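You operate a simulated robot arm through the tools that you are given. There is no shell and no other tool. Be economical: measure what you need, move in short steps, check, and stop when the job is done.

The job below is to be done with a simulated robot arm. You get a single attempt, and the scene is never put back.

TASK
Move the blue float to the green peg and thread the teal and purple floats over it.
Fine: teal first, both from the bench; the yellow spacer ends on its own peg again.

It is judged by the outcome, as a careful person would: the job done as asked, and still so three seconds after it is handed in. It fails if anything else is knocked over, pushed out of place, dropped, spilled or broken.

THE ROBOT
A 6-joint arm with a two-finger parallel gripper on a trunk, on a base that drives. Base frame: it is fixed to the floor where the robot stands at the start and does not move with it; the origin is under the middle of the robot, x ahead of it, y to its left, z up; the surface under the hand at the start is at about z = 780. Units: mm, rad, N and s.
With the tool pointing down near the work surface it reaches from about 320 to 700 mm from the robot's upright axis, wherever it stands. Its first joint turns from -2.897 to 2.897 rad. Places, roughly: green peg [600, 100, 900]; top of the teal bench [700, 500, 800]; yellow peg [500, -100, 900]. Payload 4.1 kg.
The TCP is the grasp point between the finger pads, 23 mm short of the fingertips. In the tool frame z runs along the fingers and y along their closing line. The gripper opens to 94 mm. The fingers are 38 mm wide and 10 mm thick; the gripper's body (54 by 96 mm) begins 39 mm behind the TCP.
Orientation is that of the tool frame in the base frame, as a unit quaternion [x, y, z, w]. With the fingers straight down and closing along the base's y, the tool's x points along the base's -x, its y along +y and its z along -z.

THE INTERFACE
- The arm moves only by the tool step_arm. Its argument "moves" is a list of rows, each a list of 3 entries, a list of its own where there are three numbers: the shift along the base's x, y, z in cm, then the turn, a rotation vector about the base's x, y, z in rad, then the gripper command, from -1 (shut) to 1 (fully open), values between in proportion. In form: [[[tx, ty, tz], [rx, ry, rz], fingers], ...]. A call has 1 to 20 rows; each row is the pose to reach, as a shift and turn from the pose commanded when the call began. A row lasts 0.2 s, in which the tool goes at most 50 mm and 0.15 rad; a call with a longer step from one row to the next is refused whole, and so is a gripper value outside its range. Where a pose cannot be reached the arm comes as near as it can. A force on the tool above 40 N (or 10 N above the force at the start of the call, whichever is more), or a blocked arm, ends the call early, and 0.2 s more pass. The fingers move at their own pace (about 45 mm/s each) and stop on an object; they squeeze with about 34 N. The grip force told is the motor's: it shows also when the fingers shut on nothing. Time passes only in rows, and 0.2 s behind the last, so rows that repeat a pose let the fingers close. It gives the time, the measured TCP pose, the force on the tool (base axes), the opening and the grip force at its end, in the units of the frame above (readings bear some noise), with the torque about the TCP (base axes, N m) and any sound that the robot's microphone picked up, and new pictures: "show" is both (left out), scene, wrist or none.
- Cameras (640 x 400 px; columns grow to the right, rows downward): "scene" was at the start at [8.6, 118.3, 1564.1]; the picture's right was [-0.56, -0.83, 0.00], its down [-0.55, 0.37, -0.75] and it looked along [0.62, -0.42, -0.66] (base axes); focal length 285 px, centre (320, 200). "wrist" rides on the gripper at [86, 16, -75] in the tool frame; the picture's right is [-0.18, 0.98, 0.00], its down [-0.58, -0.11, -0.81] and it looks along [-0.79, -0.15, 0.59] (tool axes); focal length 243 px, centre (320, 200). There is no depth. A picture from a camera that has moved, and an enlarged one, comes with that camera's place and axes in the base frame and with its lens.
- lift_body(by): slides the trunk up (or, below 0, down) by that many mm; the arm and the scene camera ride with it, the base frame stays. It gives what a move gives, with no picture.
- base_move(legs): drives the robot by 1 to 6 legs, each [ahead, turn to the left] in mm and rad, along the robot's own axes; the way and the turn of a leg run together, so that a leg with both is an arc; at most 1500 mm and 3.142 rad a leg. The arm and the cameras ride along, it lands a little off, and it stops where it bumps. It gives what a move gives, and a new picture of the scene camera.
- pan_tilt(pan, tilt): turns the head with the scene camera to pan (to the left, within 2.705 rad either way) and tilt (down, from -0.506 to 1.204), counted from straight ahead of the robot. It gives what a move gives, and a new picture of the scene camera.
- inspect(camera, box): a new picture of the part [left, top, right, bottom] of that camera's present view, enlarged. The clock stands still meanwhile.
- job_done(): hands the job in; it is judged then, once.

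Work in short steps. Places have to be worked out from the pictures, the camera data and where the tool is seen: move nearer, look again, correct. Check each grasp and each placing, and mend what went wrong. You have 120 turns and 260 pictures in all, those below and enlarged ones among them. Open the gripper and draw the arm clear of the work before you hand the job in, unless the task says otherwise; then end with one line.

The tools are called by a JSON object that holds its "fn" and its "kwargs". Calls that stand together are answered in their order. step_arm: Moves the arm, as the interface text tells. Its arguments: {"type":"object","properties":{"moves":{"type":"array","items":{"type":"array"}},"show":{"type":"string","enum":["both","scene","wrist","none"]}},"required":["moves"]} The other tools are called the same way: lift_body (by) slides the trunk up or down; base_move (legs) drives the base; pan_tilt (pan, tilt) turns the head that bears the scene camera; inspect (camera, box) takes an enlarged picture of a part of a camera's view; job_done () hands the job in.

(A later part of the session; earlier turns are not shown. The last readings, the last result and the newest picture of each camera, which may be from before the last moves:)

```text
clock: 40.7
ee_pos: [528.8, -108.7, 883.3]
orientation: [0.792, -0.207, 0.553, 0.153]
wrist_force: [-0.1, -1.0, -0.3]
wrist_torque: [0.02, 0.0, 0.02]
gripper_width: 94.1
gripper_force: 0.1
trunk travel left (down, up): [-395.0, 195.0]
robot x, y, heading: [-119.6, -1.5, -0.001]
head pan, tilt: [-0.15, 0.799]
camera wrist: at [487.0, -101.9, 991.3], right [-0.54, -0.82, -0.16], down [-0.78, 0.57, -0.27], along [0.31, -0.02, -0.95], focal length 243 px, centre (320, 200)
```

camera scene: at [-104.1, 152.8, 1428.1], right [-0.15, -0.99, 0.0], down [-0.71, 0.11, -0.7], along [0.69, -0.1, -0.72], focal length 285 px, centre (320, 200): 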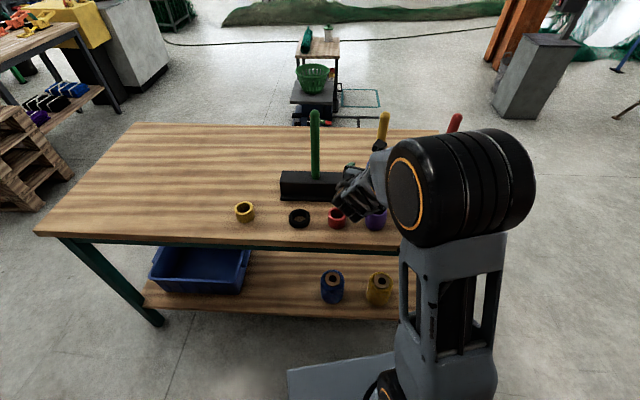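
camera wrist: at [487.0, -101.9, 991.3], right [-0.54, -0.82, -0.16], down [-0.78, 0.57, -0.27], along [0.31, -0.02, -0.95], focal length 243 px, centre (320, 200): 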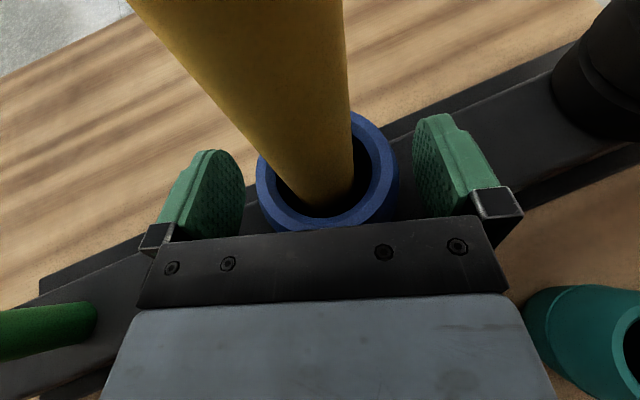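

The blue float is centred between the fingers with no contact. Closing, then a 30 mm test lift.

{"fn": "step_arm", "kwargs": {"moves": [[[0, 0, 0], [0, 0, 0], 0.4], [[0, 0, 0], [0, 0, 0], 0], [[0, 0, 0], [0, 0, 0], -0.4], [[0, 0, 0], [0, 0, 0], -1], [[0, 0, 0], [0, 0, 0], -1], [[0, 0, 1], [0, 0, 0], -1], [[0, 0, 2], [0, 0, 0], -1], [[0, 0, 3], [0, 0, 0], -1], [[0, 0, 3], [0, 0, 0], -1]], "show": "wrist"}}

```text
clock: 42.7
ee_pos: [528.0, -109.4, 912.8]
orientation: [0.793, -0.206, 0.553, 0.152]
wrist_force: [-1.0, -0.3, -0.7]
wrist_torque: [-0.01, 0.0, -0.01]
gripper_width: 58.3
gripper_force: 33.6
trunk travel left (down, up): [-395.0, 195.0]
robot x, y, heading: [-125.1, 0.7, 0.002]
head pan, tilt: [-0.15, 0.799]
camera wrist: at [485.8, -102.4, 1021.5], right [-0.54, -0.82, -0.16], down [-0.78, 0.57, -0.27], along [0.32, -0.02, -0.95], focal length 243 px, centre (320, 200)
```

wrist: 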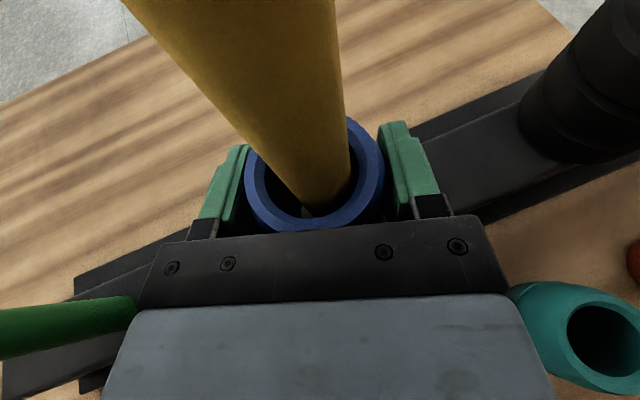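

The blue float is lifting cleanly at 58.3 mm. I'll raise the arm 30 mm more and the trunk 190 mm to clear the peg tip.

{"fn": "step_arm", "kwargs": {"moves": [[[0, 0, 1], [0, 0, 0], -1], [[0, 0, 2], [0, 0, 0], -1], [[0, 0, 3], [0, 0, 0], -1], [[0, 0, 3], [0, 0, 0], -1]], "show": "none"}}

{"fn": "lift_body", "kwargs": {"by": 190}}

{"fn": "inspect", "kwargs": {"camera": "wrist", "box": [0, 0, 640, 400]}}

{"fn": "inspect", "kwargs": {"camera": "scene", "box": [220, 100, 540, 300]}}

```text
clock: 43.7
ee_pos: [527.3, -110.4, 943.4]
orientation: [0.792, -0.206, 0.554, 0.152]
wrist_force: [0.2, -0.3, -0.2]
wrist_torque: [-0.01, 0.0, -0.05]
gripper_width: 58.1
gripper_force: 34.0
trunk travel left (down, up): [-395.0, 195.0]
robot x, y, heading: [-120.4, 2.7, 0.001]
head pan, tilt: [-0.15, 0.799]
```

```text
clock: 45.7
ee_pos: [528.9, -110.4, 1133.9]
orientation: [0.793, -0.207, 0.553, 0.153]
wrist_force: [-0.6, -0.2, -0.8]
wrist_torque: [0.01, 0.0, 0.01]
gripper_width: 58.1
gripper_force: 34.1
trunk travel left (down, up): [-585.0, 5.0]
robot x, y, heading: [-124.2, 0.1, 0.002]
head pan, tilt: [-0.15, 0.799]
```

```text
1.00 times, centred on (320, 200) of wrist (not enlarged: the box is as wide or as high as the picture)
camera zoom: at [485.5, -102.4, 1241.6], right [-0.54, -0.82, -0.16], down [-0.78, 0.57, -0.27], along [0.31, -0.02, -0.95], focal length 243 px, centre (320, 200)
```

zoom: 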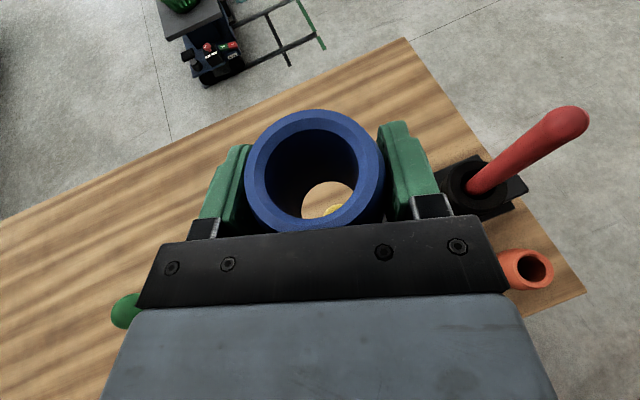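

```text
2.00 times, centred on (380, 200) of scene
camera zoom: at [-104.0, 153.0, 1618.0], right [-0.15, -0.99, 0.0], down [-0.71, 0.11, -0.7], along [0.69, -0.1, -0.72], focal length 570 px, centre (200, 200)
```

zoom: 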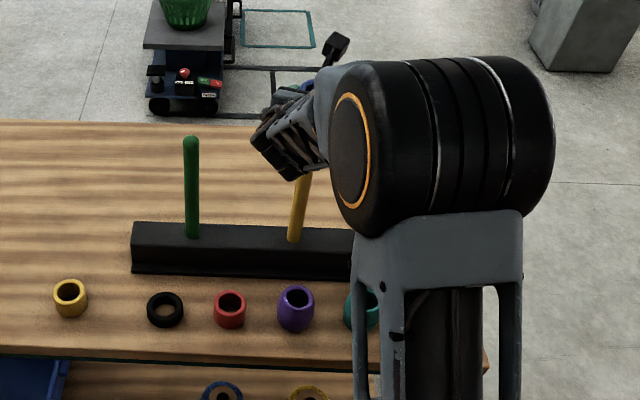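

The blue float is clear of the yellow peg and hanging level, about 37 mm above the peg tips. I'll carry it over to the green peg at about (561, 68).

{"fn": "step_arm", "kwargs": {"moves": [[[0, 3.5, 0.3], [0, 0, 0], -1], [[0.6, 7, 0.3], [0, 0, 0], -1], [[1.2, 10.5, 0.3], [0, 0, 0], -1], [[2, 14, 0.3], [0, 0, 0], -1], [[3.2, 17.8, 0.3], [0, 0, 0], -1], [[3.2, 17.8, 0.3], [0, 0, 0], -1]], "show": "both"}}

```text
clock: 47.1
ee_pos: [559.2, 68.6, 1136.8]
orientation: [0.793, -0.207, 0.553, 0.153]
wrist_force: [0.1, 0.1, 0.0]
wrist_torque: [-0.02, 0.0, 0.01]
gripper_width: 57.9
gripper_force: 34.1
trunk travel left (down, up): [-585.0, 5.0]
robot x, y, heading: [-122.9, -1.3, 0.004]
head pan, tilt: [-0.15, 0.799]
camera scene: at [-104.1, 153.1, 1618.0], right [-0.15, -0.99, 0.0], down [-0.71, 0.11, -0.7], along [0.69, -0.1, -0.72], focal length 285 px, centre (320, 200)
camera wrist: at [517.4, 76.4, 1245.7], right [-0.54, -0.82, -0.16], down [-0.78, 0.57, -0.27], along [0.31, -0.02, -0.95], focal length 243 px, centre (320, 200)
```

scene: 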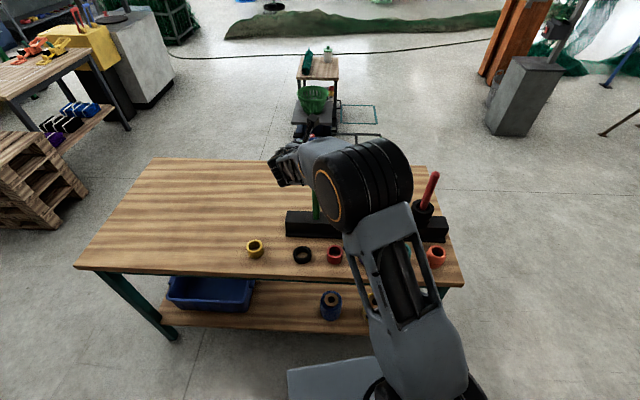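
wrist: 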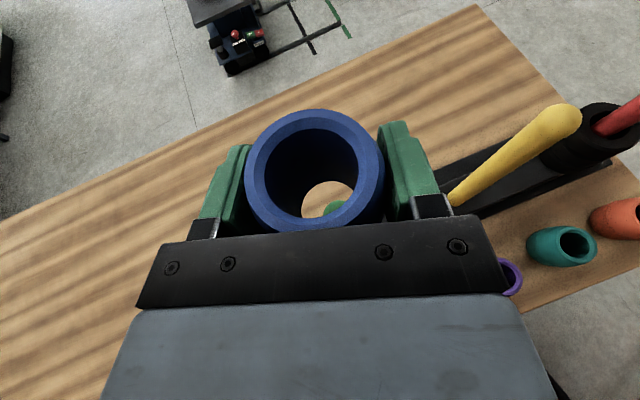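

The green peg tip shows through the bore much as the yellow one did. I'll zoom in to compare alignment.

{"fn": "inspect", "kwargs": {"camera": "wrist", "box": [240, 100, 400, 240]}}

```text
2.86 times, centred on (320, 170) of wrist
camera zoom: at [517.4, 76.4, 1245.7], right [-0.54, -0.82, -0.16], down [-0.78, 0.57, -0.27], along [0.31, -0.02, -0.95], focal length 693 px, centre (320, 286)
```

zoom: 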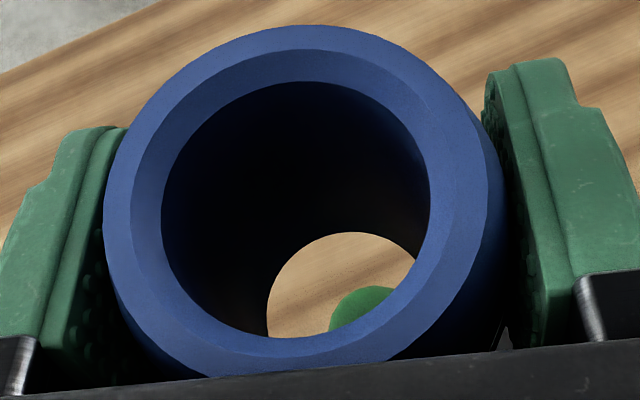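

The float axis is about (556, 70) and the peg tip about (564, 67), with roughly 7 mm radial clearance. I'll shift (+7, -3) mm, then lower 25 mm and look again before threading.

{"fn": "step_arm", "kwargs": {"moves": [[[0.7, -0.3, 0], [0, 0, 0], -1], [[0.7, -0.3, -1.2], [0, 0, 0], -1], [[0.7, -0.3, -2.5], [0, 0, 0], -1], [[0.7, -0.3, -2.5], [0, 0, 0], -1]], "show": "none"}}

{"fn": "inspect", "kwargs": {"camera": "wrist", "box": [240, 100, 400, 240]}}

```text
clock: 48.1
ee_pos: [567.4, 66.2, 1111.0]
orientation: [0.793, -0.206, 0.553, 0.152]
wrist_force: [0.8, -1.4, -0.2]
wrist_torque: [0.0, -0.01, 0.02]
gripper_width: 58.0
gripper_force: 33.9
trunk travel left (down, up): [-585.0, 5.0]
robot x, y, heading: [-123.9, -1.8, 0.002]
head pan, tilt: [-0.15, 0.799]
```

```text
2.86 times, centred on (320, 170) of wrist
camera zoom: at [524.5, 73.3, 1219.3], right [-0.54, -0.82, -0.16], down [-0.78, 0.57, -0.27], along [0.31, -0.02, -0.95], focal length 693 px, centre (320, 286)
```

zoom: 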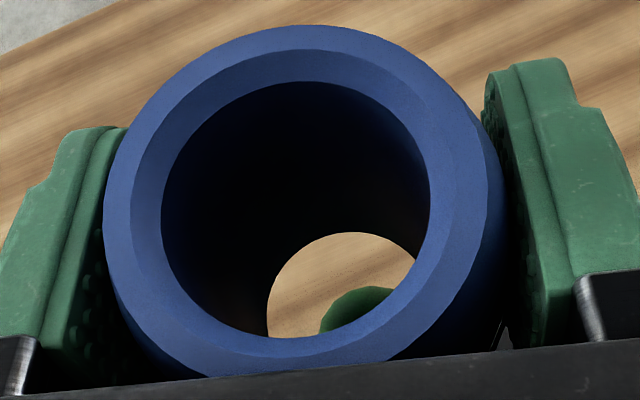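

The axes now agree within about 2 mm. I'll nudge (+1, -1) mm and lower 60 mm, watching the force.

{"fn": "step_arm", "kwargs": {"moves": [[[0.1, -0.1, -1.2], [0, 0, 0], -1], [[0.1, -0.1, -2.4], [0, 0, 0], -1], [[0.1, -0.1, -3.6], [0, 0, 0], -1], [[0.1, -0.1, -4.8], [0, 0, 0], -1], [[0.1, -0.1, -6], [0, 0, 0], -1], [[0.1, -0.1, -6], [0, 0, 0], -1]], "show": "wrist"}}

```text
clock: 49.5
ee_pos: [567.6, 63.3, 1051.2]
orientation: [0.793, -0.208, 0.552, 0.153]
wrist_force: [-5.5, -2.0, 0.6]
wrist_torque: [0.02, -0.02, 0.04]
gripper_width: 57.9
gripper_force: 34.4
trunk travel left (down, up): [-585.0, 5.0]
robot x, y, heading: [-122.0, -3.0, -0.0]
head pan, tilt: [-0.15, 0.799]
camera wrist: at [525.7, 71.3, 1159.2], right [-0.54, -0.82, -0.16], down [-0.78, 0.57, -0.27], along [0.32, -0.02, -0.95], focal length 243 px, centre (320, 200)
```

wrist: 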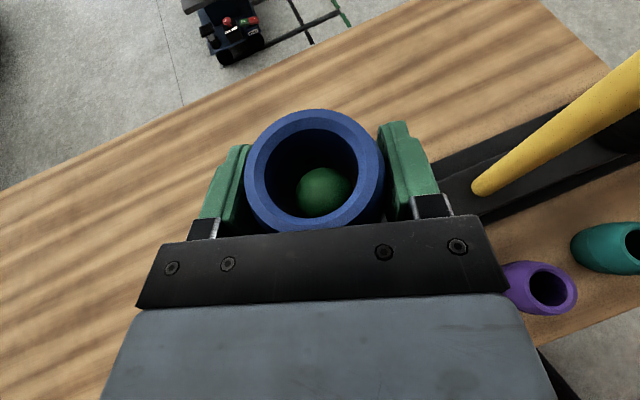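

The peg is inside the float, but there's a -5.5 N sideways force in x, so the float is rubbing. I'll shift -3 mm in x and check that the force drops.

{"fn": "step_arm", "kwargs": {"moves": [[[-0.3, 0.1, 0], [0, 0, 0], -1], [[-0.3, 0.1, 0], [0, 0, 0], -1]], "show": "none"}}

{"fn": "inspect", "kwargs": {"camera": "wrist", "box": [240, 100, 400, 240]}}

```text
clock: 50.1
ee_pos: [567.2, 64.5, 1051.1]
orientation: [0.792, -0.207, 0.553, 0.153]
wrist_force: [-0.4, 0.1, -0.2]
wrist_torque: [0.0, 0.0, 0.0]
gripper_width: 58.2
gripper_force: 33.4
trunk travel left (down, up): [-585.0, 5.0]
robot x, y, heading: [-120.7, -6.1, -0.004]
head pan, tilt: [-0.15, 0.799]
```

```text
2.86 times, centred on (320, 170) of wrist
camera zoom: at [523.8, 73.0, 1160.0], right [-0.54, -0.82, -0.16], down [-0.78, 0.57, -0.27], along [0.32, -0.02, -0.95], focal length 693 px, centre (320, 286)
```

zoom: 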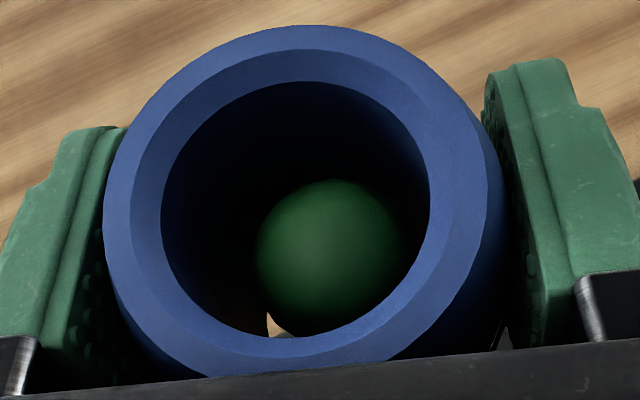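

The force is zero and the peg sits within about 2 mm of the bore centre. I'll lower the trunk 155 mm, leaving the float about 14 mm above the rack.

{"fn": "lift_body", "kwargs": {"by": -155}}

{"fn": "inspect", "kwargs": {"camera": "wrist", "box": [0, 0, 640, 400]}}

```text
clock: 51.9
ee_pos: [565.6, 65.7, 897.6]
orientation: [0.793, -0.207, 0.552, 0.152]
wrist_force: [0.6, -0.4, -1.8]
wrist_torque: [0.02, -0.02, 0.01]
gripper_width: 58.1
gripper_force: 34.2
trunk travel left (down, up): [-430.0, 160.0]
robot x, y, heading: [-124.3, -2.2, -0.0]
head pan, tilt: [-0.15, 0.799]
```

```text
1.00 times, centred on (320, 200) of wrist (not enlarged: the box is as wide or as high as the picture)
camera zoom: at [523.7, 72.7, 1005.0], right [-0.54, -0.82, -0.16], down [-0.78, 0.57, -0.27], along [0.32, -0.02, -0.95], focal length 243 px, centre (320, 200)
```

zoom: 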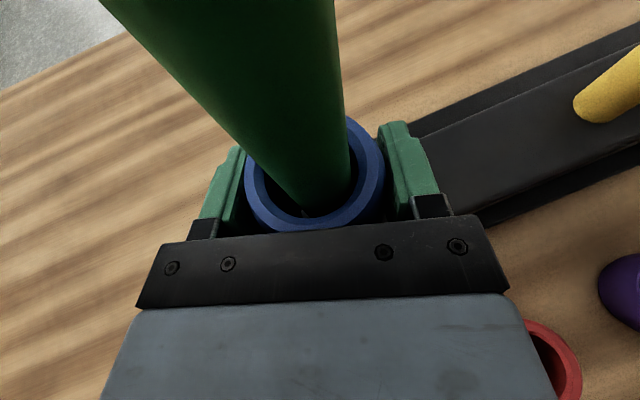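

It came down the peg without force. I'll lower the last 15 mm gently until it seats.

{"fn": "step_arm", "kwargs": {"moves": [[[0, 0, -0.6], [0, 0, 0], -1], [[0, 0, -1.1], [0, 0, 0], -1], [[0, 0, -1.3], [0, 0, 0], -1], [[0, 0, -1.5], [0, 0, 0], -1], [[0, 0, -1.5], [0, 0, 0], -1]], "show": "none"}}

```text
clock: 53.1
ee_pos: [565.4, 64.5, 884.4]
orientation: [0.792, -0.207, 0.554, 0.152]
wrist_force: [0.9, 0.0, 9.6]
wrist_torque: [0.19, 0.06, 0.06]
gripper_width: 58.0
gripper_force: 33.8
trunk travel left (down, up): [-430.0, 160.0]
robot x, y, heading: [-123.2, -3.9, -0.002]
head pan, tilt: [-0.15, 0.799]
```

Upward force is 9.6 N at z 884, so the float is seated. I'll open the fingers and rise straight up while they're still open around it.

{"fn": "step_arm", "kwargs": {"moves": [[[0, 0, 0.1], [0, 0, 0], 0.4], [[0, 0, 0.1], [0, 0, 0], 0.7], [[0, 0, 0.1], [0, 0, 0], 1], [[0, 0, 0.1], [0, 0, 0], 1], [[0, 0, 2], [0, 0, 0], 1], [[0, 0, 4.5], [0, 0, 0], 1], [[-3, 1.8, 4.5], [0, 0, 0], 1], [[-6, 3.5, 4.5], [0, 0, 0], 1], [[-9, 5.2, 4.5], [0, 0, 0], 1], [[-9, 5.2, 4.5], [0, 0, 0], 1]], "show": "both"}}

```text
clock: 55.3
ee_pos: [476.6, 116.1, 926.8]
orientation: [0.793, -0.206, 0.553, 0.152]
wrist_force: [-0.4, -0.4, 0.0]
wrist_torque: [-0.04, 0.02, 0.01]
gripper_width: 94.0
gripper_force: 0.0
trunk travel left (down, up): [-430.0, 160.0]
robot x, y, heading: [-119.2, -1.9, -0.004]
head pan, tilt: [-0.15, 0.799]
camera scene: at [-104.4, 153.2, 1463.0], right [-0.15, -0.99, 0.0], down [-0.71, 0.11, -0.7], along [0.69, -0.1, -0.72], focal length 285 px, centre (320, 200)
camera wrist: at [434.5, 123.9, 1035.5], right [-0.54, -0.82, -0.16], down [-0.78, 0.57, -0.27], along [0.32, -0.02, -0.95], focal length 243 px, centre (320, 200)
```

scene: 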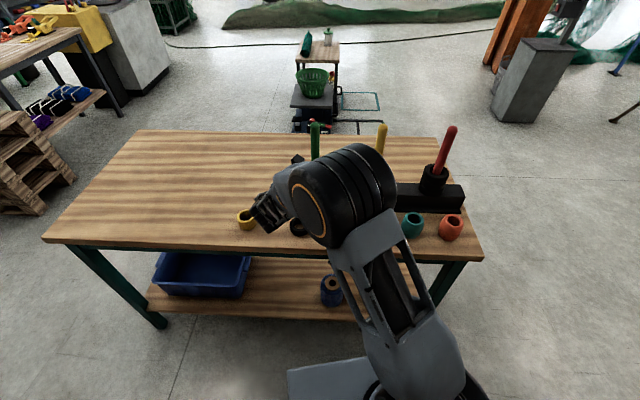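
wrist: 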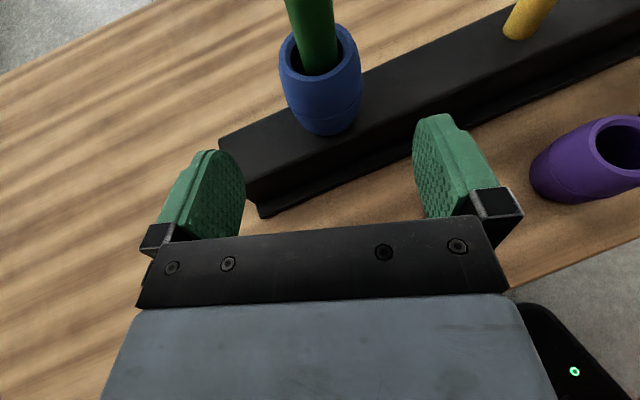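

The blue float is seated on the green peg. Next is the teal float: I'll move back and across to a viewpoint behind and above it.

{"fn": "step_arm", "kwargs": {"moves": [[[-3, -2, 2], [0, 0, 0], 1], [[-6, -5, 3], [0, 0, 0], 1], [[-9, -8, 3], [0, 0, 0], 1], [[-12, -11, 3], [0, 0, 0], 1], [[-14, -15, 3], [0, 0, 0], 1], [[-14, -19, 3], [0, 0, 0], 1], [[-14, -23, 3], [0, 0, 0], 1], [[-14, -26, 3], [0, 0, 0], 1], [[-14, -26, 3], [0, 0, 0], 1]], "show": "both"}}

```text
clock: 57.3
ee_pos: [335.8, -143.1, 956.2]
orientation: [0.793, -0.206, 0.553, 0.152]
wrist_force: [0.2, 0.3, -0.4]
wrist_torque: [0.0, -0.01, -0.02]
gripper_width: 94.0
gripper_force: 0.1
trunk travel left (down, up): [-430.0, 160.0]
robot x, y, heading: [-123.6, -2.7, -0.003]
head pan, tilt: [-0.15, 0.799]
camera scene: at [-104.2, 152.8, 1463.1], right [-0.15, -0.99, 0.0], down [-0.71, 0.11, -0.7], along [0.69, -0.1, -0.72], focal length 285 px, centre (320, 200)
camera wrist: at [294.2, -135.1, 1064.8], right [-0.54, -0.82, -0.16], down [-0.78, 0.57, -0.27], along [0.31, -0.02, -0.95], focal length 243 px, centre (320, 200)
```

scene: 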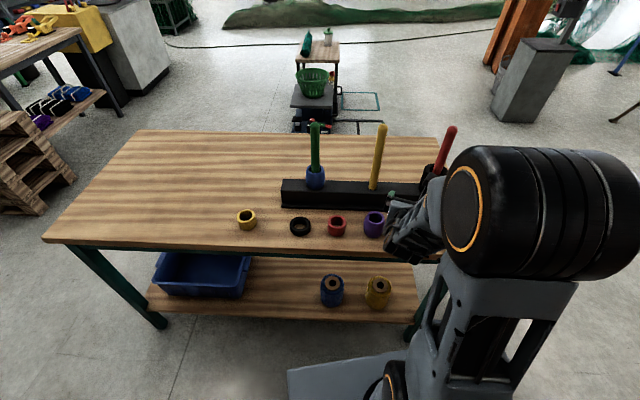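
wrist: 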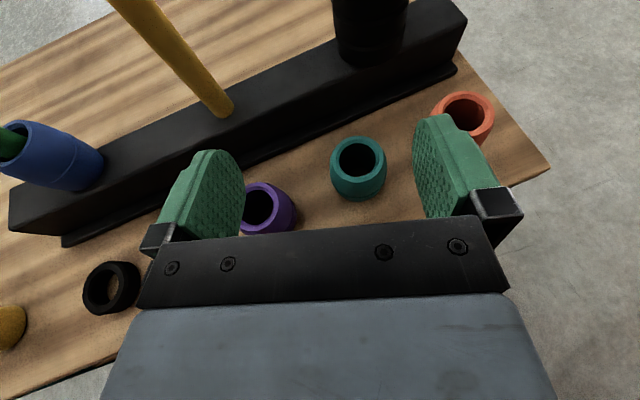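

From here the teal float is at about (379, -194), purple about (400, -85) and orange about (356, -304), so there's room for straddling fingers. I'll move directly above the teal float and check.

{"fn": "step_arm", "kwargs": {"moves": [[[2, -2.5, 0], [0, 0, 0], 0.85], [[4.3, -5.1, 0], [0, 0, 0], 0.85], [[4.3, -5.1, -3], [0, 0, 0], 0.85], [[4.3, -5.1, -6], [0, 0, 0], 0.85], [[4.3, -5.1, -6], [0, 0, 0], 0.85]], "show": "wrist"}}

```text
clock: 58.5
ee_pos: [382.6, -181.9, 899.2]
orientation: [0.792, -0.209, 0.552, 0.156]
wrist_force: [0.3, -0.1, 0.1]
wrist_torque: [0.02, 0.02, -0.03]
gripper_width: 87.2
gripper_force: 0.0
out of reach, approached as far as the arm can: row 3, 4, 5
trunk travel left (down, up): [-430.0, 160.0]
robot x, y, heading: [-122.9, -0.6, 0.002]
head pan, tilt: [-0.15, 0.799]
camera wrist: at [342.6, -173.0, 1007.8], right [-0.55, -0.82, -0.16], down [-0.77, 0.57, -0.27], along [0.31, -0.03, -0.95], focal length 243 px, centre (320, 200)
```

wrist: 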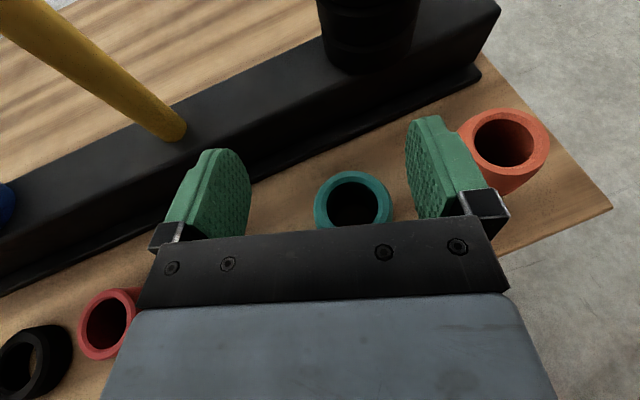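

Lowering the arm here hit its limit, though the higher pose was reachable. I'll raise the arm back up over the teal float and use the trunk to descend instead.

{"fn": "step_arm", "kwargs": {"moves": [[[0, 0, 3], [0, 0, 0], 0.85], [[-0.2, -0.6, 5.7], [0, 0, 0], 0.85], [[-0.3, -1.2, 5.7], [0, 0, 0], 0.85], [[-0.3, -1.2, 5.7], [0, 0, 0], 0.85]], "show": "none"}}

{"fn": "lift_body", "kwargs": {"by": -70}}

{"fn": "inspect", "kwargs": {"camera": "wrist", "box": [0, 0, 640, 400]}}

```text
clock: 59.5
ee_pos: [381.4, -192.7, 958.0]
orientation: [0.793, -0.209, 0.551, 0.155]
wrist_force: [-0.4, 0.0, -0.7]
wrist_torque: [-0.03, -0.01, 0.0]
gripper_width: 87.0
gripper_force: 0.0
trunk travel left (down, up): [-430.0, 160.0]
robot x, y, heading: [-123.8, -1.0, 0.003]
head pan, tilt: [-0.15, 0.799]
```

```text
clock: 60.6
ee_pos: [380.3, -192.2, 887.1]
orientation: [0.792, -0.21, 0.551, 0.156]
wrist_force: [1.2, -0.3, -0.2]
wrist_torque: [0.01, -0.01, 0.01]
gripper_width: 86.9
gripper_force: 0.2
trunk travel left (down, up): [-360.0, 230.0]
robot x, y, heading: [-122.6, -3.7, -0.004]
head pan, tilt: [-0.15, 0.799]
```

```text
1.00 times, centred on (320, 200) of wrist (not enlarged: the box is as wide or as high as the picture)
camera zoom: at [339.3, -183.6, 995.4], right [-0.55, -0.82, -0.16], down [-0.78, 0.57, -0.27], along [0.31, -0.03, -0.95], focal length 243 px, centre (320, 200)
```

zoom: 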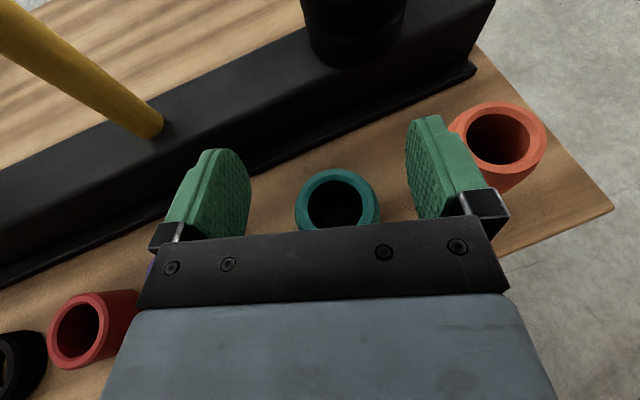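

The teal float is centred between the fingers, offset about 3 mm in y. I'll nudge and lower the trunk 65 mm to TCP z ~822.

{"fn": "step_arm", "kwargs": {"moves": [[[0.1, -0.3, 0], [0, 0, 0], 0.85], [[0.1, -0.3, 0], [0, 0, 0], 0.85]], "show": "none"}}

{"fn": "lift_body", "kwargs": {"by": -63}}

{"fn": "inspect", "kwargs": {"camera": "wrist", "box": [0, 0, 640, 400]}}

{"fn": "inspect", "kwargs": {"camera": "scene", "box": [300, 90, 620, 290]}}

```text
clock: 61.2
ee_pos: [382.4, -194.2, 888.6]
orientation: [0.792, -0.209, 0.551, 0.156]
wrist_force: [-0.4, -0.6, -0.2]
wrist_torque: [0.0, 0.02, 0.0]
gripper_width: 87.0
gripper_force: 0.1
trunk travel left (down, up): [-360.0, 230.0]
robot x, y, heading: [-123.7, -0.5, 0.0]
head pan, tilt: [-0.15, 0.799]
```

```text
clock: 62.2
ee_pos: [382.9, -194.2, 824.4]
orientation: [0.792, -0.209, 0.552, 0.156]
wrist_force: [-0.1, -0.1, 1.0]
wrist_torque: [0.0, -0.03, -0.03]
gripper_width: 87.2
gripper_force: 0.1
trunk travel left (down, up): [-297.0, 293.0]
robot x, y, heading: [-118.9, -3.4, -0.002]
head pan, tilt: [-0.15, 0.799]
```

```text
1.00 times, centred on (320, 200) of wrist (not enlarged: the box is as wide or as high as the picture)
camera zoom: at [340.8, -185.9, 932.9], right [-0.55, -0.82, -0.16], down [-0.77, 0.57, -0.27], along [0.31, -0.03, -0.95], focal length 243 px, centre (320, 200)
```

zoom: 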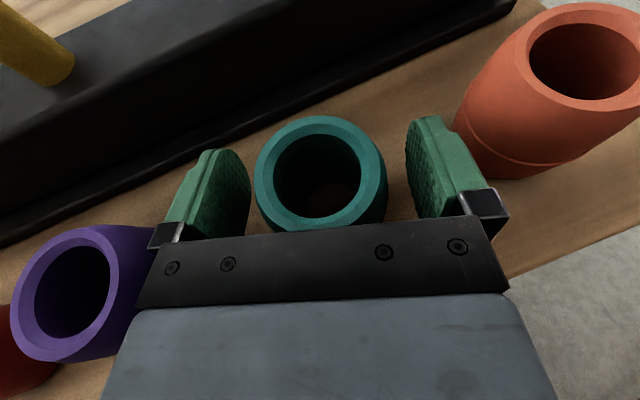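

```text
2.00 times, centred on (460, 190) of scene
camera zoom: at [-104.2, 153.0, 1330.0], right [-0.15, -0.99, 0.0], down [-0.71, 0.11, -0.7], along [0.69, -0.1, -0.72], focal length 570 px, centre (40, 220)
```

zoom: 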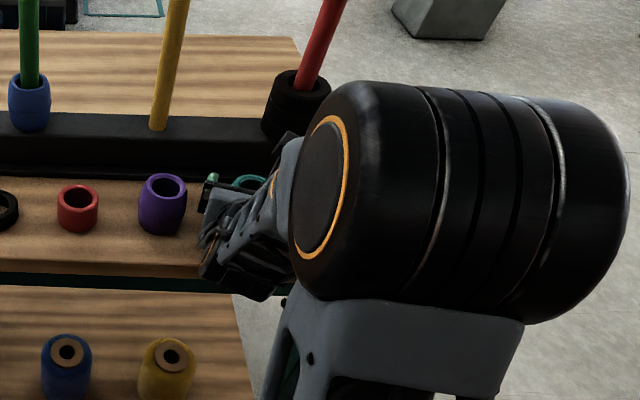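

The teal float is centred and nothing is touching. Closing, then a 25 mm test lift.

{"fn": "step_arm", "kwargs": {"moves": [[[0, 0, 0], [0, 0, 0], 0.4], [[0, 0, 0], [0, 0, 0], 0], [[0, 0, 0], [0, 0, 0], -0.4], [[0, 0, 0], [0, 0, 0], -1], [[0, 0, 0], [0, 0, 0], -1], [[0, 0, 1], [0, 0, 0], -1], [[0, 0, 2.5], [0, 0, 0], -1], [[0, 0, 2.5], [0, 0, 0], -1]], "show": "wrist"}}

```text
clock: 64.0
ee_pos: [381.7, -194.8, 848.2]
orientation: [0.793, -0.209, 0.551, 0.155]
wrist_force: [0.2, -0.3, -1.2]
wrist_torque: [0.0, 0.02, -0.03]
gripper_width: 58.7
gripper_force: 33.6
trunk travel left (down, up): [-297.0, 293.0]
robot x, y, heading: [-124.1, -0.9, 0.004]
head pan, tilt: [-0.15, 0.799]
camera wrist: at [340.3, -186.1, 957.5], right [-0.55, -0.82, -0.16], down [-0.77, 0.57, -0.27], along [0.31, -0.03, -0.95], focal length 243 px, centre (320, 200)
```

wrist: 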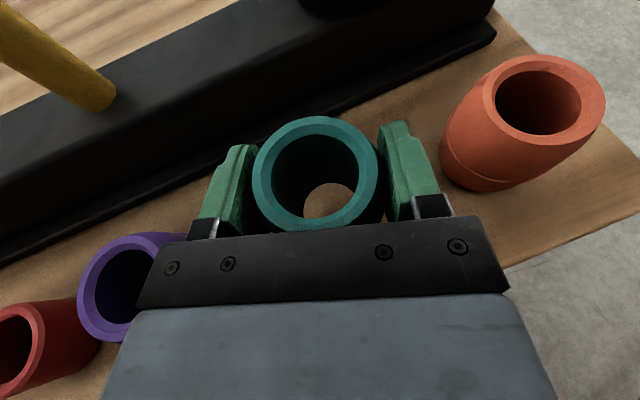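

The teal float is held at 58.7 mm and hangs level. I'll raise it well above the pegs with the trunk.

{"fn": "lift_body", "kwargs": {"by": 288}}

{"fn": "step_arm", "kwargs": {"moves": [[[0, 4, 0], [0, 0, 0], -1], [[0, 8, 0], [0, 0, 0], -1], [[2, 12, 0], [0, 0, 0], -1], [[5, 15, 0], [0, 0, 0], -1], [[8, 18, 0], [0, 0, 0], -1], [[11, 21, 0], [0, 0, 0], -1], [[14.5, 23.5, 0], [0, 0, 0], -1], [[18.1, 26.2, 0], [0, 0, 0], -1], [[18.1, 26.2, 0], [0, 0, 0], -1]], "show": "both"}}

```text
clock: 66.9
ee_pos: [382.2, -193.4, 1137.3]
orientation: [0.792, -0.209, 0.552, 0.156]
wrist_force: [-0.1, -0.7, -0.4]
wrist_torque: [-0.03, 0.0, 0.0]
gripper_width: 58.4
gripper_force: 34.0
trunk travel left (down, up): [-585.0, 5.0]
robot x, y, heading: [-125.0, -1.1, -0.001]
head pan, tilt: [-0.15, 0.799]
```

```text
clock: 68.9
ee_pos: [564.7, 69.0, 1136.7]
orientation: [0.792, -0.208, 0.552, 0.156]
wrist_force: [-0.5, -0.1, -0.9]
wrist_torque: [0.0, 0.01, 0.0]
gripper_width: 58.3
gripper_force: 34.3
trunk travel left (down, up): [-585.0, 5.0]
robot x, y, heading: [-122.9, -1.0, -0.002]
head pan, tilt: [-0.15, 0.799]
camera scene: at [-104.2, 153.1, 1618.0], right [-0.15, -0.99, 0.0], down [-0.71, 0.11, -0.7], along [0.69, -0.1, -0.72], focal length 285 px, centre (320, 200)
camera wrist: at [522.5, 77.2, 1245.8], right [-0.55, -0.82, -0.16], down [-0.77, 0.57, -0.27], along [0.31, -0.03, -0.95], focal length 243 px, centre (320, 200)
```

scene: 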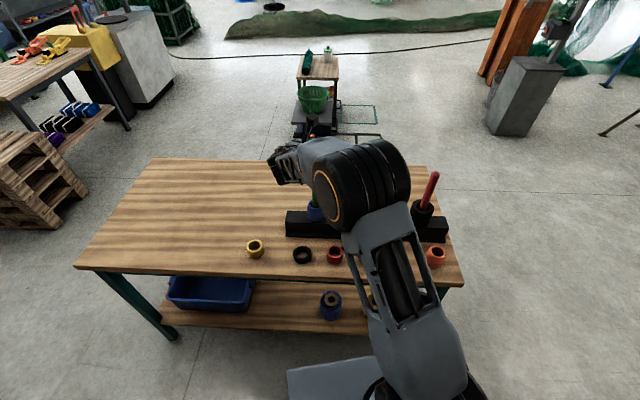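
wrist: 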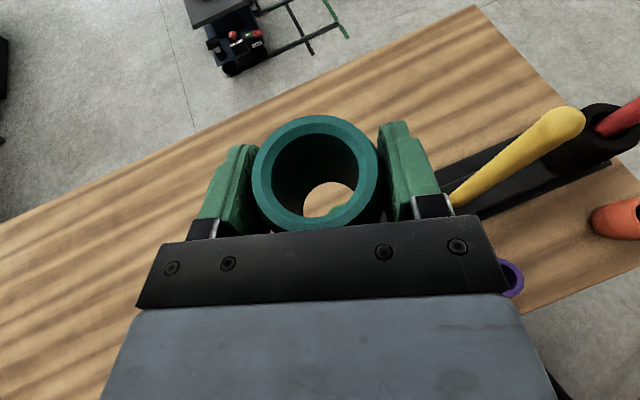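

The blue float threaded with the TCP at about (566, 65), so I'll shift (+1, -4) mm, lower 25 mm and zoom in.

{"fn": "step_arm", "kwargs": {"moves": [[[0.1, -0.4, 0], [0, 0, 0], -1], [[0.1, -0.4, -1.2], [0, 0, 0], -1], [[0.1, -0.4, -2.4], [0, 0, 0], -1], [[0.1, -0.4, -2.4], [0, 0, 0], -1]], "show": "none"}}

{"fn": "inspect", "kwargs": {"camera": "wrist", "box": [240, 100, 400, 240]}}

```text
clock: 69.9
ee_pos: [563.9, 64.2, 1114.1]
orientation: [0.792, -0.21, 0.551, 0.157]
wrist_force: [-0.4, -0.9, -1.2]
wrist_torque: [-0.03, 0.0, 0.05]
gripper_width: 58.6
gripper_force: 34.7
trunk travel left (down, up): [-585.0, 5.0]
robot x, y, heading: [-123.4, -0.1, -0.003]
head pan, tilt: [-0.15, 0.799]
```

```text
2.86 times, centred on (320, 170) of wrist
camera zoom: at [522.9, 71.9, 1222.1], right [-0.55, -0.82, -0.16], down [-0.77, 0.57, -0.27], along [0.31, -0.03, -0.95], focal length 693 px, centre (320, 286)
```

zoom: 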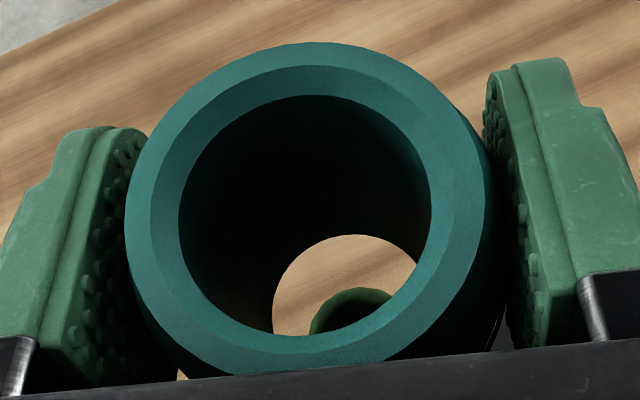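

The float is about 2–3 mm off the peg axis. I'll shift (+2, +2) mm and lower 60 mm with the force guard.

{"fn": "step_arm", "kwargs": {"moves": [[[0.2, 0.2, 0], [0, 0, 0], -1], [[0.2, 0.2, -1.2], [0, 0, 0], -1], [[0.2, 0.2, -2.4], [0, 0, 0], -1], [[0.2, 0.2, -3.6], [0, 0, 0], -1], [[0.2, 0.2, -4.8], [0, 0, 0], -1], [[0.2, 0.2, -6], [0, 0, 0], -1], [[0.2, 0.2, -6], [0, 0, 0], -1]], "show": "none"}}

{"fn": "inspect", "kwargs": {"camera": "wrist", "box": [240, 100, 400, 240]}}

```text
clock: 71.5
ee_pos: [565.6, 66.6, 1053.0]
orientation: [0.792, -0.209, 0.551, 0.156]
wrist_force: [0.7, 0.0, 0.1]
wrist_torque: [0.0, 0.0, 0.03]
gripper_width: 58.7
gripper_force: 33.3
trunk travel left (down, up): [-585.0, 5.0]
robot x, y, heading: [-118.0, -1.9, -0.005]
head pan, tilt: [-0.15, 0.799]
```

```text
2.86 times, centred on (320, 170) of wrist
camera zoom: at [524.4, 73.4, 1161.7], right [-0.55, -0.82, -0.16], down [-0.77, 0.57, -0.27], along [0.31, -0.03, -0.95], focal length 693 px, centre (320, 286)
```

zoom: 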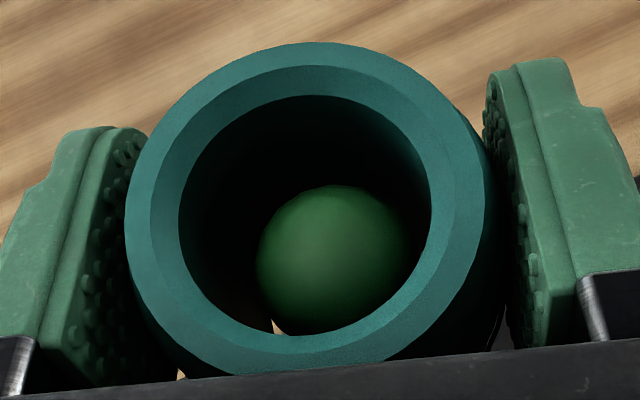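

The peg is well centred with no force. The teal float should seat on the blue at about TCP z 949, so I'll lower the trunk 85 mm and finish with the arm.

{"fn": "lift_body", "kwargs": {"by": -85}}

{"fn": "step_arm", "kwargs": {"moves": [[[0, 0, -0.5], [0, 0, 0], -1], [[0, 0, -0.9], [0, 0, 0], -1], [[0, 0, -1.2], [0, 0, 0], -1], [[0, 0, -1.5], [0, 0, 0], -1], [[0, 0, -1.8], [0, 0, 0], -1], [[0, 0, -2.1], [0, 0, 0], -1], [[0, 0, -2.1], [0, 0, 0], -1]], "show": "wrist"}}

```text
clock: 72.7
ee_pos: [565.5, 66.1, 968.3]
orientation: [0.792, -0.21, 0.551, 0.156]
wrist_force: [-0.2, -0.6, -0.1]
wrist_torque: [0.0, -0.04, 0.01]
gripper_width: 58.4
gripper_force: 34.3
trunk travel left (down, up): [-500.0, 90.0]
robot x, y, heading: [-123.9, 1.0, 0.004]
head pan, tilt: [-0.15, 0.799]
```

```text
clock: 74.3
ee_pos: [564.9, 66.0, 951.0]
orientation: [0.79, -0.21, 0.554, 0.155]
wrist_force: [5.6, 0.4, 27.2]
wrist_torque: [0.08, -0.15, 0.01]
gripper_width: 58.7
gripper_force: 33.8
trunk travel left (down, up): [-500.0, 90.0]
robot x, y, heading: [-124.0, -1.6, 0.002]
head pan, tilt: [-0.15, 0.799]
camera wrist: at [523.5, 73.6, 1059.0], right [-0.55, -0.82, -0.16], down [-0.77, 0.57, -0.28], along [0.32, -0.03, -0.95], focal length 243 px, centre (320, 200)
```

wrist: 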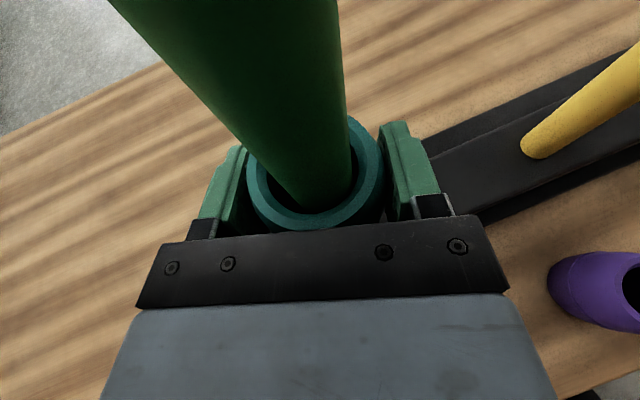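

It's seated on the blue float at z 951 with 27 N. I'll ease off, release, rise and back out.

{"fn": "step_arm", "kwargs": {"moves": [[[0, 0, 0.3], [0, 0, 0], -1], [[0, 0, 0.3], [0, 0, 0], 0.4], [[0, 0, 0.3], [0, 0, 0], 0.7], [[0, 0, 0.3], [0, 0, 0], 1], [[0, 0, 0.3], [0, 0, 0], 1], [[0, 0, 2.5], [0, 0, 0], 1], [[0, 0, 4.8], [0, 0, 0], 1], [[-3, 1.8, 4.8], [0, 0, 0], 1], [[-6, 3.5, 4.8], [0, 0, 0], 1], [[-9, 5.2, 4.8], [0, 0, 0], 1], [[-9, 5.2, 4.8], [0, 0, 0], 1]], "show": "wrist"}}

```text
clock: 76.7
ee_pos: [476.0, 117.7, 998.3]
orientation: [0.792, -0.21, 0.551, 0.156]
wrist_force: [0.4, 0.3, -1.2]
wrist_torque: [0.0, 0.01, 0.03]
gripper_width: 94.0
gripper_force: 0.1
trunk travel left (down, up): [-500.0, 90.0]
robot x, y, heading: [-126.3, -0.2, 0.001]
head pan, tilt: [-0.15, 0.799]
camera wrist: at [434.3, 126.5, 1105.9], right [-0.55, -0.82, -0.16], down [-0.77, 0.57, -0.27], along [0.31, -0.03, -0.95], focal length 243 px, centre (320, 200)
```

wrist: 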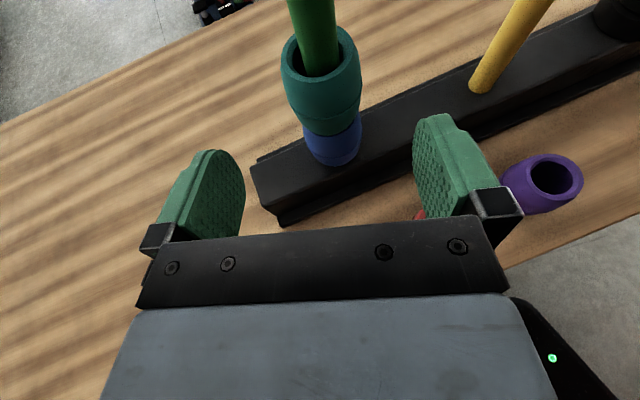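

Teal is stacked on blue. Next is the purple float near (402, -84): I'll move above it and look.

{"fn": "step_arm", "kwargs": {"moves": [[[-3, -2, 1], [0, 0, 0], 1], [[-6, -5, 2], [0, 0, 0], 1], [[-8, -9, 2], [0, 0, 0], 1], [[-8, -13, 2], [0, 0, 0], 1], [[-8, -17, 2], [0, 0, 0], 1], [[-7.4, -20.2, 2], [0, 0, 0], 0.85], [[-7.4, -20.2, 2], [0, 0, 0], 0.85]], "show": "none"}}

{"fn": "lift_body", "kwargs": {"by": -120}}

{"fn": "inspect", "kwargs": {"camera": "wrist", "box": [0, 0, 640, 400]}}

```text
clock: 78.3
ee_pos: [403.5, -83.8, 1014.4]
orientation: [0.793, -0.209, 0.551, 0.155]
wrist_force: [-0.3, 1.1, 0.3]
wrist_torque: [0.03, 0.01, -0.02]
gripper_width: 87.1
gripper_force: 0.1
trunk travel left (down, up): [-500.0, 90.0]
robot x, y, heading: [-121.0, -0.9, 0.001]
head pan, tilt: [-0.15, 0.799]
```

```text
clock: 79.8
ee_pos: [402.4, -83.8, 892.9]
orientation: [0.793, -0.209, 0.551, 0.156]
wrist_force: [0.3, 0.7, -0.1]
wrist_torque: [-0.01, 0.0, 0.02]
gripper_width: 87.0
gripper_force: 0.1
trunk travel left (down, up): [-380.0, 210.0]
robot x, y, heading: [-123.5, -2.3, 0.003]
head pan, tilt: [-0.15, 0.799]
```

```text
1.00 times, centred on (320, 200) of wrist (not enlarged: the box is as wide or as high as the picture)
camera zoom: at [360.9, -76.0, 1002.0], right [-0.55, -0.82, -0.16], down [-0.77, 0.57, -0.27], along [0.31, -0.03, -0.95], focal length 243 px, centre (320, 200)
```

zoom: 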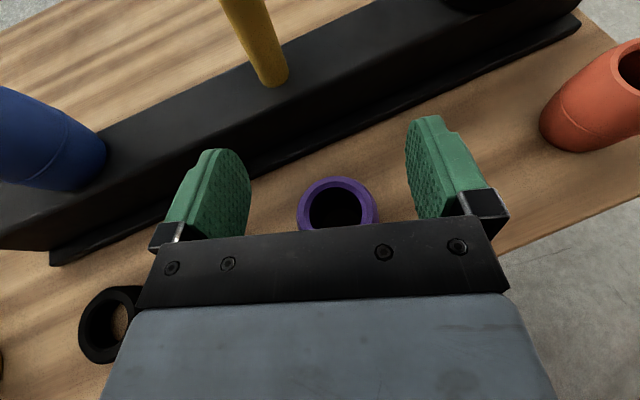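

The purple float is centred under the fingers. I'll lower the trunk 69 mm to TCP z ~824.

{"fn": "lift_body", "kwargs": {"by": -69}}

{"fn": "inspect", "kwargs": {"camera": "wrist", "box": [0, 0, 640, 400]}}

{"fn": "inspect", "kwargs": {"camera": "scene", "box": [220, 90, 540, 290]}}

```text
clock: 80.9
ee_pos: [402.5, -84.8, 825.6]
orientation: [0.792, -0.21, 0.552, 0.156]
wrist_force: [0.2, -0.1, -0.3]
wrist_torque: [-0.02, -0.02, 0.0]
gripper_width: 87.1
gripper_force: 0.1
trunk travel left (down, up): [-311.0, 279.0]
robot x, y, heading: [-121.0, 0.5, -0.001]
head pan, tilt: [-0.15, 0.799]
```

```text
1.00 times, centred on (320, 200) of wrist (not enlarged: the box is as wide or as high as the picture)
camera zoom: at [360.9, -76.0, 933.0], right [-0.55, -0.82, -0.16], down [-0.77, 0.57, -0.27], along [0.31, -0.03, -0.95], focal length 243 px, centre (320, 200)
```

zoom: 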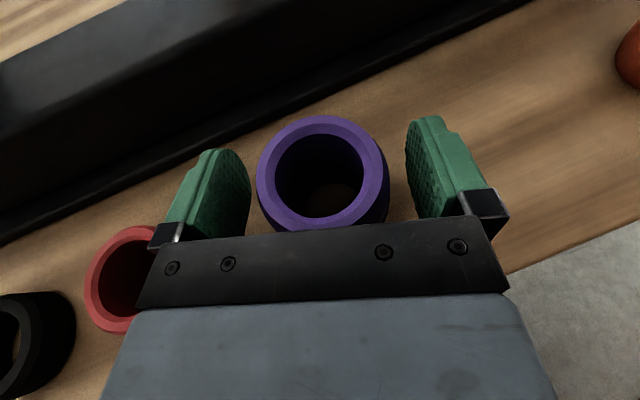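

```text
2.00 times, centred on (380, 190) of scene
camera zoom: at [-104.2, 153.0, 1344.0], right [-0.15, -0.99, 0.0], down [-0.71, 0.11, -0.7], along [0.69, -0.1, -0.72], focal length 570 px, centre (200, 220)
```

zoom: 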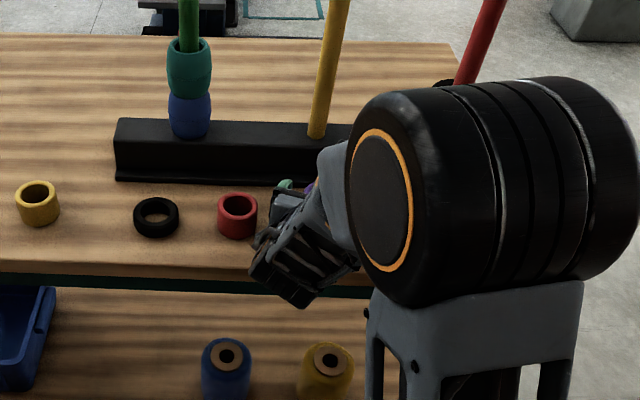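

Alignment matches the teal grasp and the red ring is clear. Closing and test lifting.

{"fn": "step_arm", "kwargs": {"moves": [[[0, 0, 0], [0, 0, 0], 0.4], [[0, 0, 0], [0, 0, 0], 0], [[0, 0, 0], [0, 0, 0], -0.4], [[0, 0, 0], [0, 0, 0], -1], [[0, 0, 0], [0, 0, 0], -1], [[0, 0, 1], [0, 0, 0], -1], [[0, 0, 2.5], [0, 0, 0], -1], [[0, 0, 2.5], [0, 0, 0], -1]], "show": "wrist"}}

{"fn": "lift_body", "kwargs": {"by": 275}}

```text
clock: 82.7
ee_pos: [402.7, -85.2, 850.5]
orientation: [0.792, -0.209, 0.552, 0.155]
wrist_force: [0.0, 0.2, -0.8]
wrist_torque: [-0.04, 0.0, 0.02]
gripper_width: 58.3
gripper_force: 33.8
trunk travel left (down, up): [-311.0, 279.0]
robot x, y, heading: [-122.3, -4.8, 0.001]
head pan, tilt: [-0.15, 0.799]
camera wrist: at [360.7, -76.5, 958.1], right [-0.55, -0.82, -0.16], down [-0.77, 0.57, -0.27], along [0.31, -0.03, -0.95], focal length 243 px, centre (320, 200)
```

wrist: 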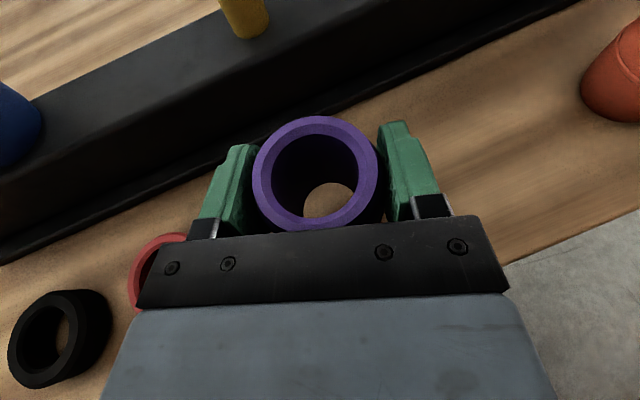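

```text
clock: 85.5
ee_pos: [402.4, -83.9, 1124.8]
orientation: [0.792, -0.209, 0.552, 0.156]
wrist_force: [0.0, -0.3, -0.5]
wrist_torque: [0.04, 0.0, -0.01]
gripper_width: 58.4
gripper_force: 34.7
trunk travel left (down, up): [-586.0, 4.0]
robot x, y, heading: [-125.9, -4.9, -0.001]
head pan, tilt: [-0.15, 0.799]
```

Purple is held at 58.4 mm and is well above the tips, with its bottom near z 1081. I'll move over the green peg at TCP (565.5, 66).

{"fn": "step_arm", "kwargs": {"moves": [[[0, 3, 0.4], [0, 0, 0], -1], [[2, 6, 0.6], [0, 0, 0], -1], [[5, 8.5, 0.6], [0, 0, 0], -1], [[8, 10.5, 0.6], [0, 0, 0], -1], [[11, 12, 0.6], [0, 0, 0], -1], [[14, 13.5, 0.6], [0, 0, 0], -1], [[16.3, 15, 0.6], [0, 0, 0], -1], [[16.3, 15, 0.3], [0, 0, 0], -1], [[16.3, 15, -0.9], [0, 0, 0], -1]], "show": "none"}}

{"fn": "inspect", "kwargs": {"camera": "wrist", "box": [240, 100, 400, 240]}}

```text
clock: 87.5
ee_pos: [564.0, 65.7, 1116.2]
orientation: [0.792, -0.21, 0.551, 0.157]
wrist_force: [-0.2, -0.1, -0.7]
wrist_torque: [-0.02, 0.01, -0.02]
gripper_width: 58.3
gripper_force: 34.1
trunk travel left (down, up): [-586.0, 4.0]
robot x, y, heading: [-121.5, -0.4, -0.008]
head pan, tilt: [-0.15, 0.799]
```

```text
2.86 times, centred on (320, 170) of wrist
camera zoom: at [522.6, 74.0, 1224.5], right [-0.55, -0.82, -0.16], down [-0.77, 0.57, -0.27], along [0.31, -0.03, -0.95], focal length 693 px, centre (320, 286)
```

zoom: 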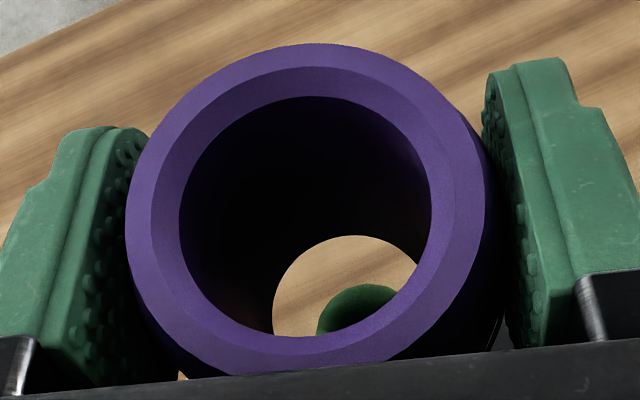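

Aligned within about 2 mm. I'll shift +2 mm in x and lower toward the stack, where seating is expected at TCP z ~1014.

{"fn": "step_arm", "kwargs": {"moves": [[[0.2, 0, 0], [0, 0, 0], -1], [[0.2, 0, -1.2], [0, 0, 0], -1], [[0.2, 0, -2.4], [0, 0, 0], -1], [[0.2, 0, -3.6], [0, 0, 0], -1], [[0.2, 0, -4.8], [0, 0, 0], -1], [[0.2, 0, -6], [0, 0, 0], -1], [[0.2, 0, -6], [0, 0, 0], -1]], "show": "wrist"}}

```text
clock: 89.1
ee_pos: [565.9, 65.0, 1056.1]
orientation: [0.792, -0.209, 0.552, 0.156]
wrist_force: [-7.0, 1.0, -0.5]
wrist_torque: [0.0, 0.01, 0.07]
gripper_width: 58.4
gripper_force: 34.3
trunk travel left (down, up): [-586.0, 4.0]
robot x, y, heading: [-124.2, -0.3, 0.003]
head pan, tilt: [-0.15, 0.799]
camera wrist: at [524.5, 73.4, 1163.9], right [-0.55, -0.82, -0.16], down [-0.77, 0.57, -0.27], along [0.31, -0.03, -0.95], focal length 243 px, centre (320, 200)
```

wrist: 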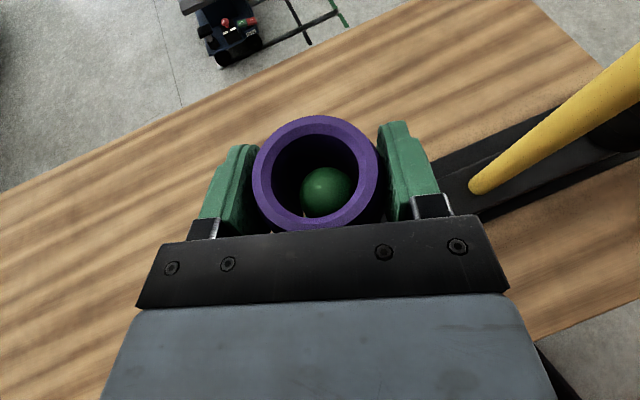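

There's a -7 N x force again, so the float is rubbing lightly. I'll shift -2.5 mm in x and check.

{"fn": "step_arm", "kwargs": {"moves": [[[-0.25, 0, 0], [0, 0, 0], -1], [[-0.25, 0, 0], [0, 0, 0], -1]], "show": "none"}}

{"fn": "inspect", "kwargs": {"camera": "wrist", "box": [240, 100, 400, 240]}}

```text
clock: 89.7
ee_pos: [565.1, 65.7, 1055.6]
orientation: [0.792, -0.209, 0.552, 0.156]
wrist_force: [-0.4, 0.3, 0.2]
wrist_torque: [0.02, 0.02, 0.01]
gripper_width: 58.1
gripper_force: 33.7
trunk travel left (down, up): [-586.0, 4.0]
robot x, y, heading: [-120.5, -1.4, 0.0]
head pan, tilt: [-0.15, 0.799]
```

```text
2.86 times, centred on (320, 170) of wrist
camera zoom: at [523.2, 73.6, 1163.8], right [-0.55, -0.82, -0.16], down [-0.77, 0.57, -0.27], along [0.31, -0.03, -0.95], focal length 693 px, centre (320, 286)
```

zoom: 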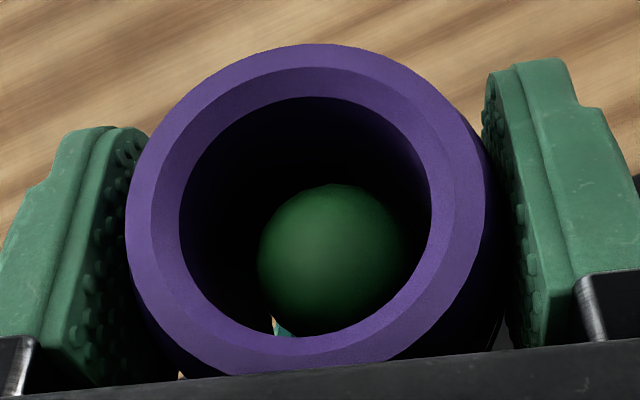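

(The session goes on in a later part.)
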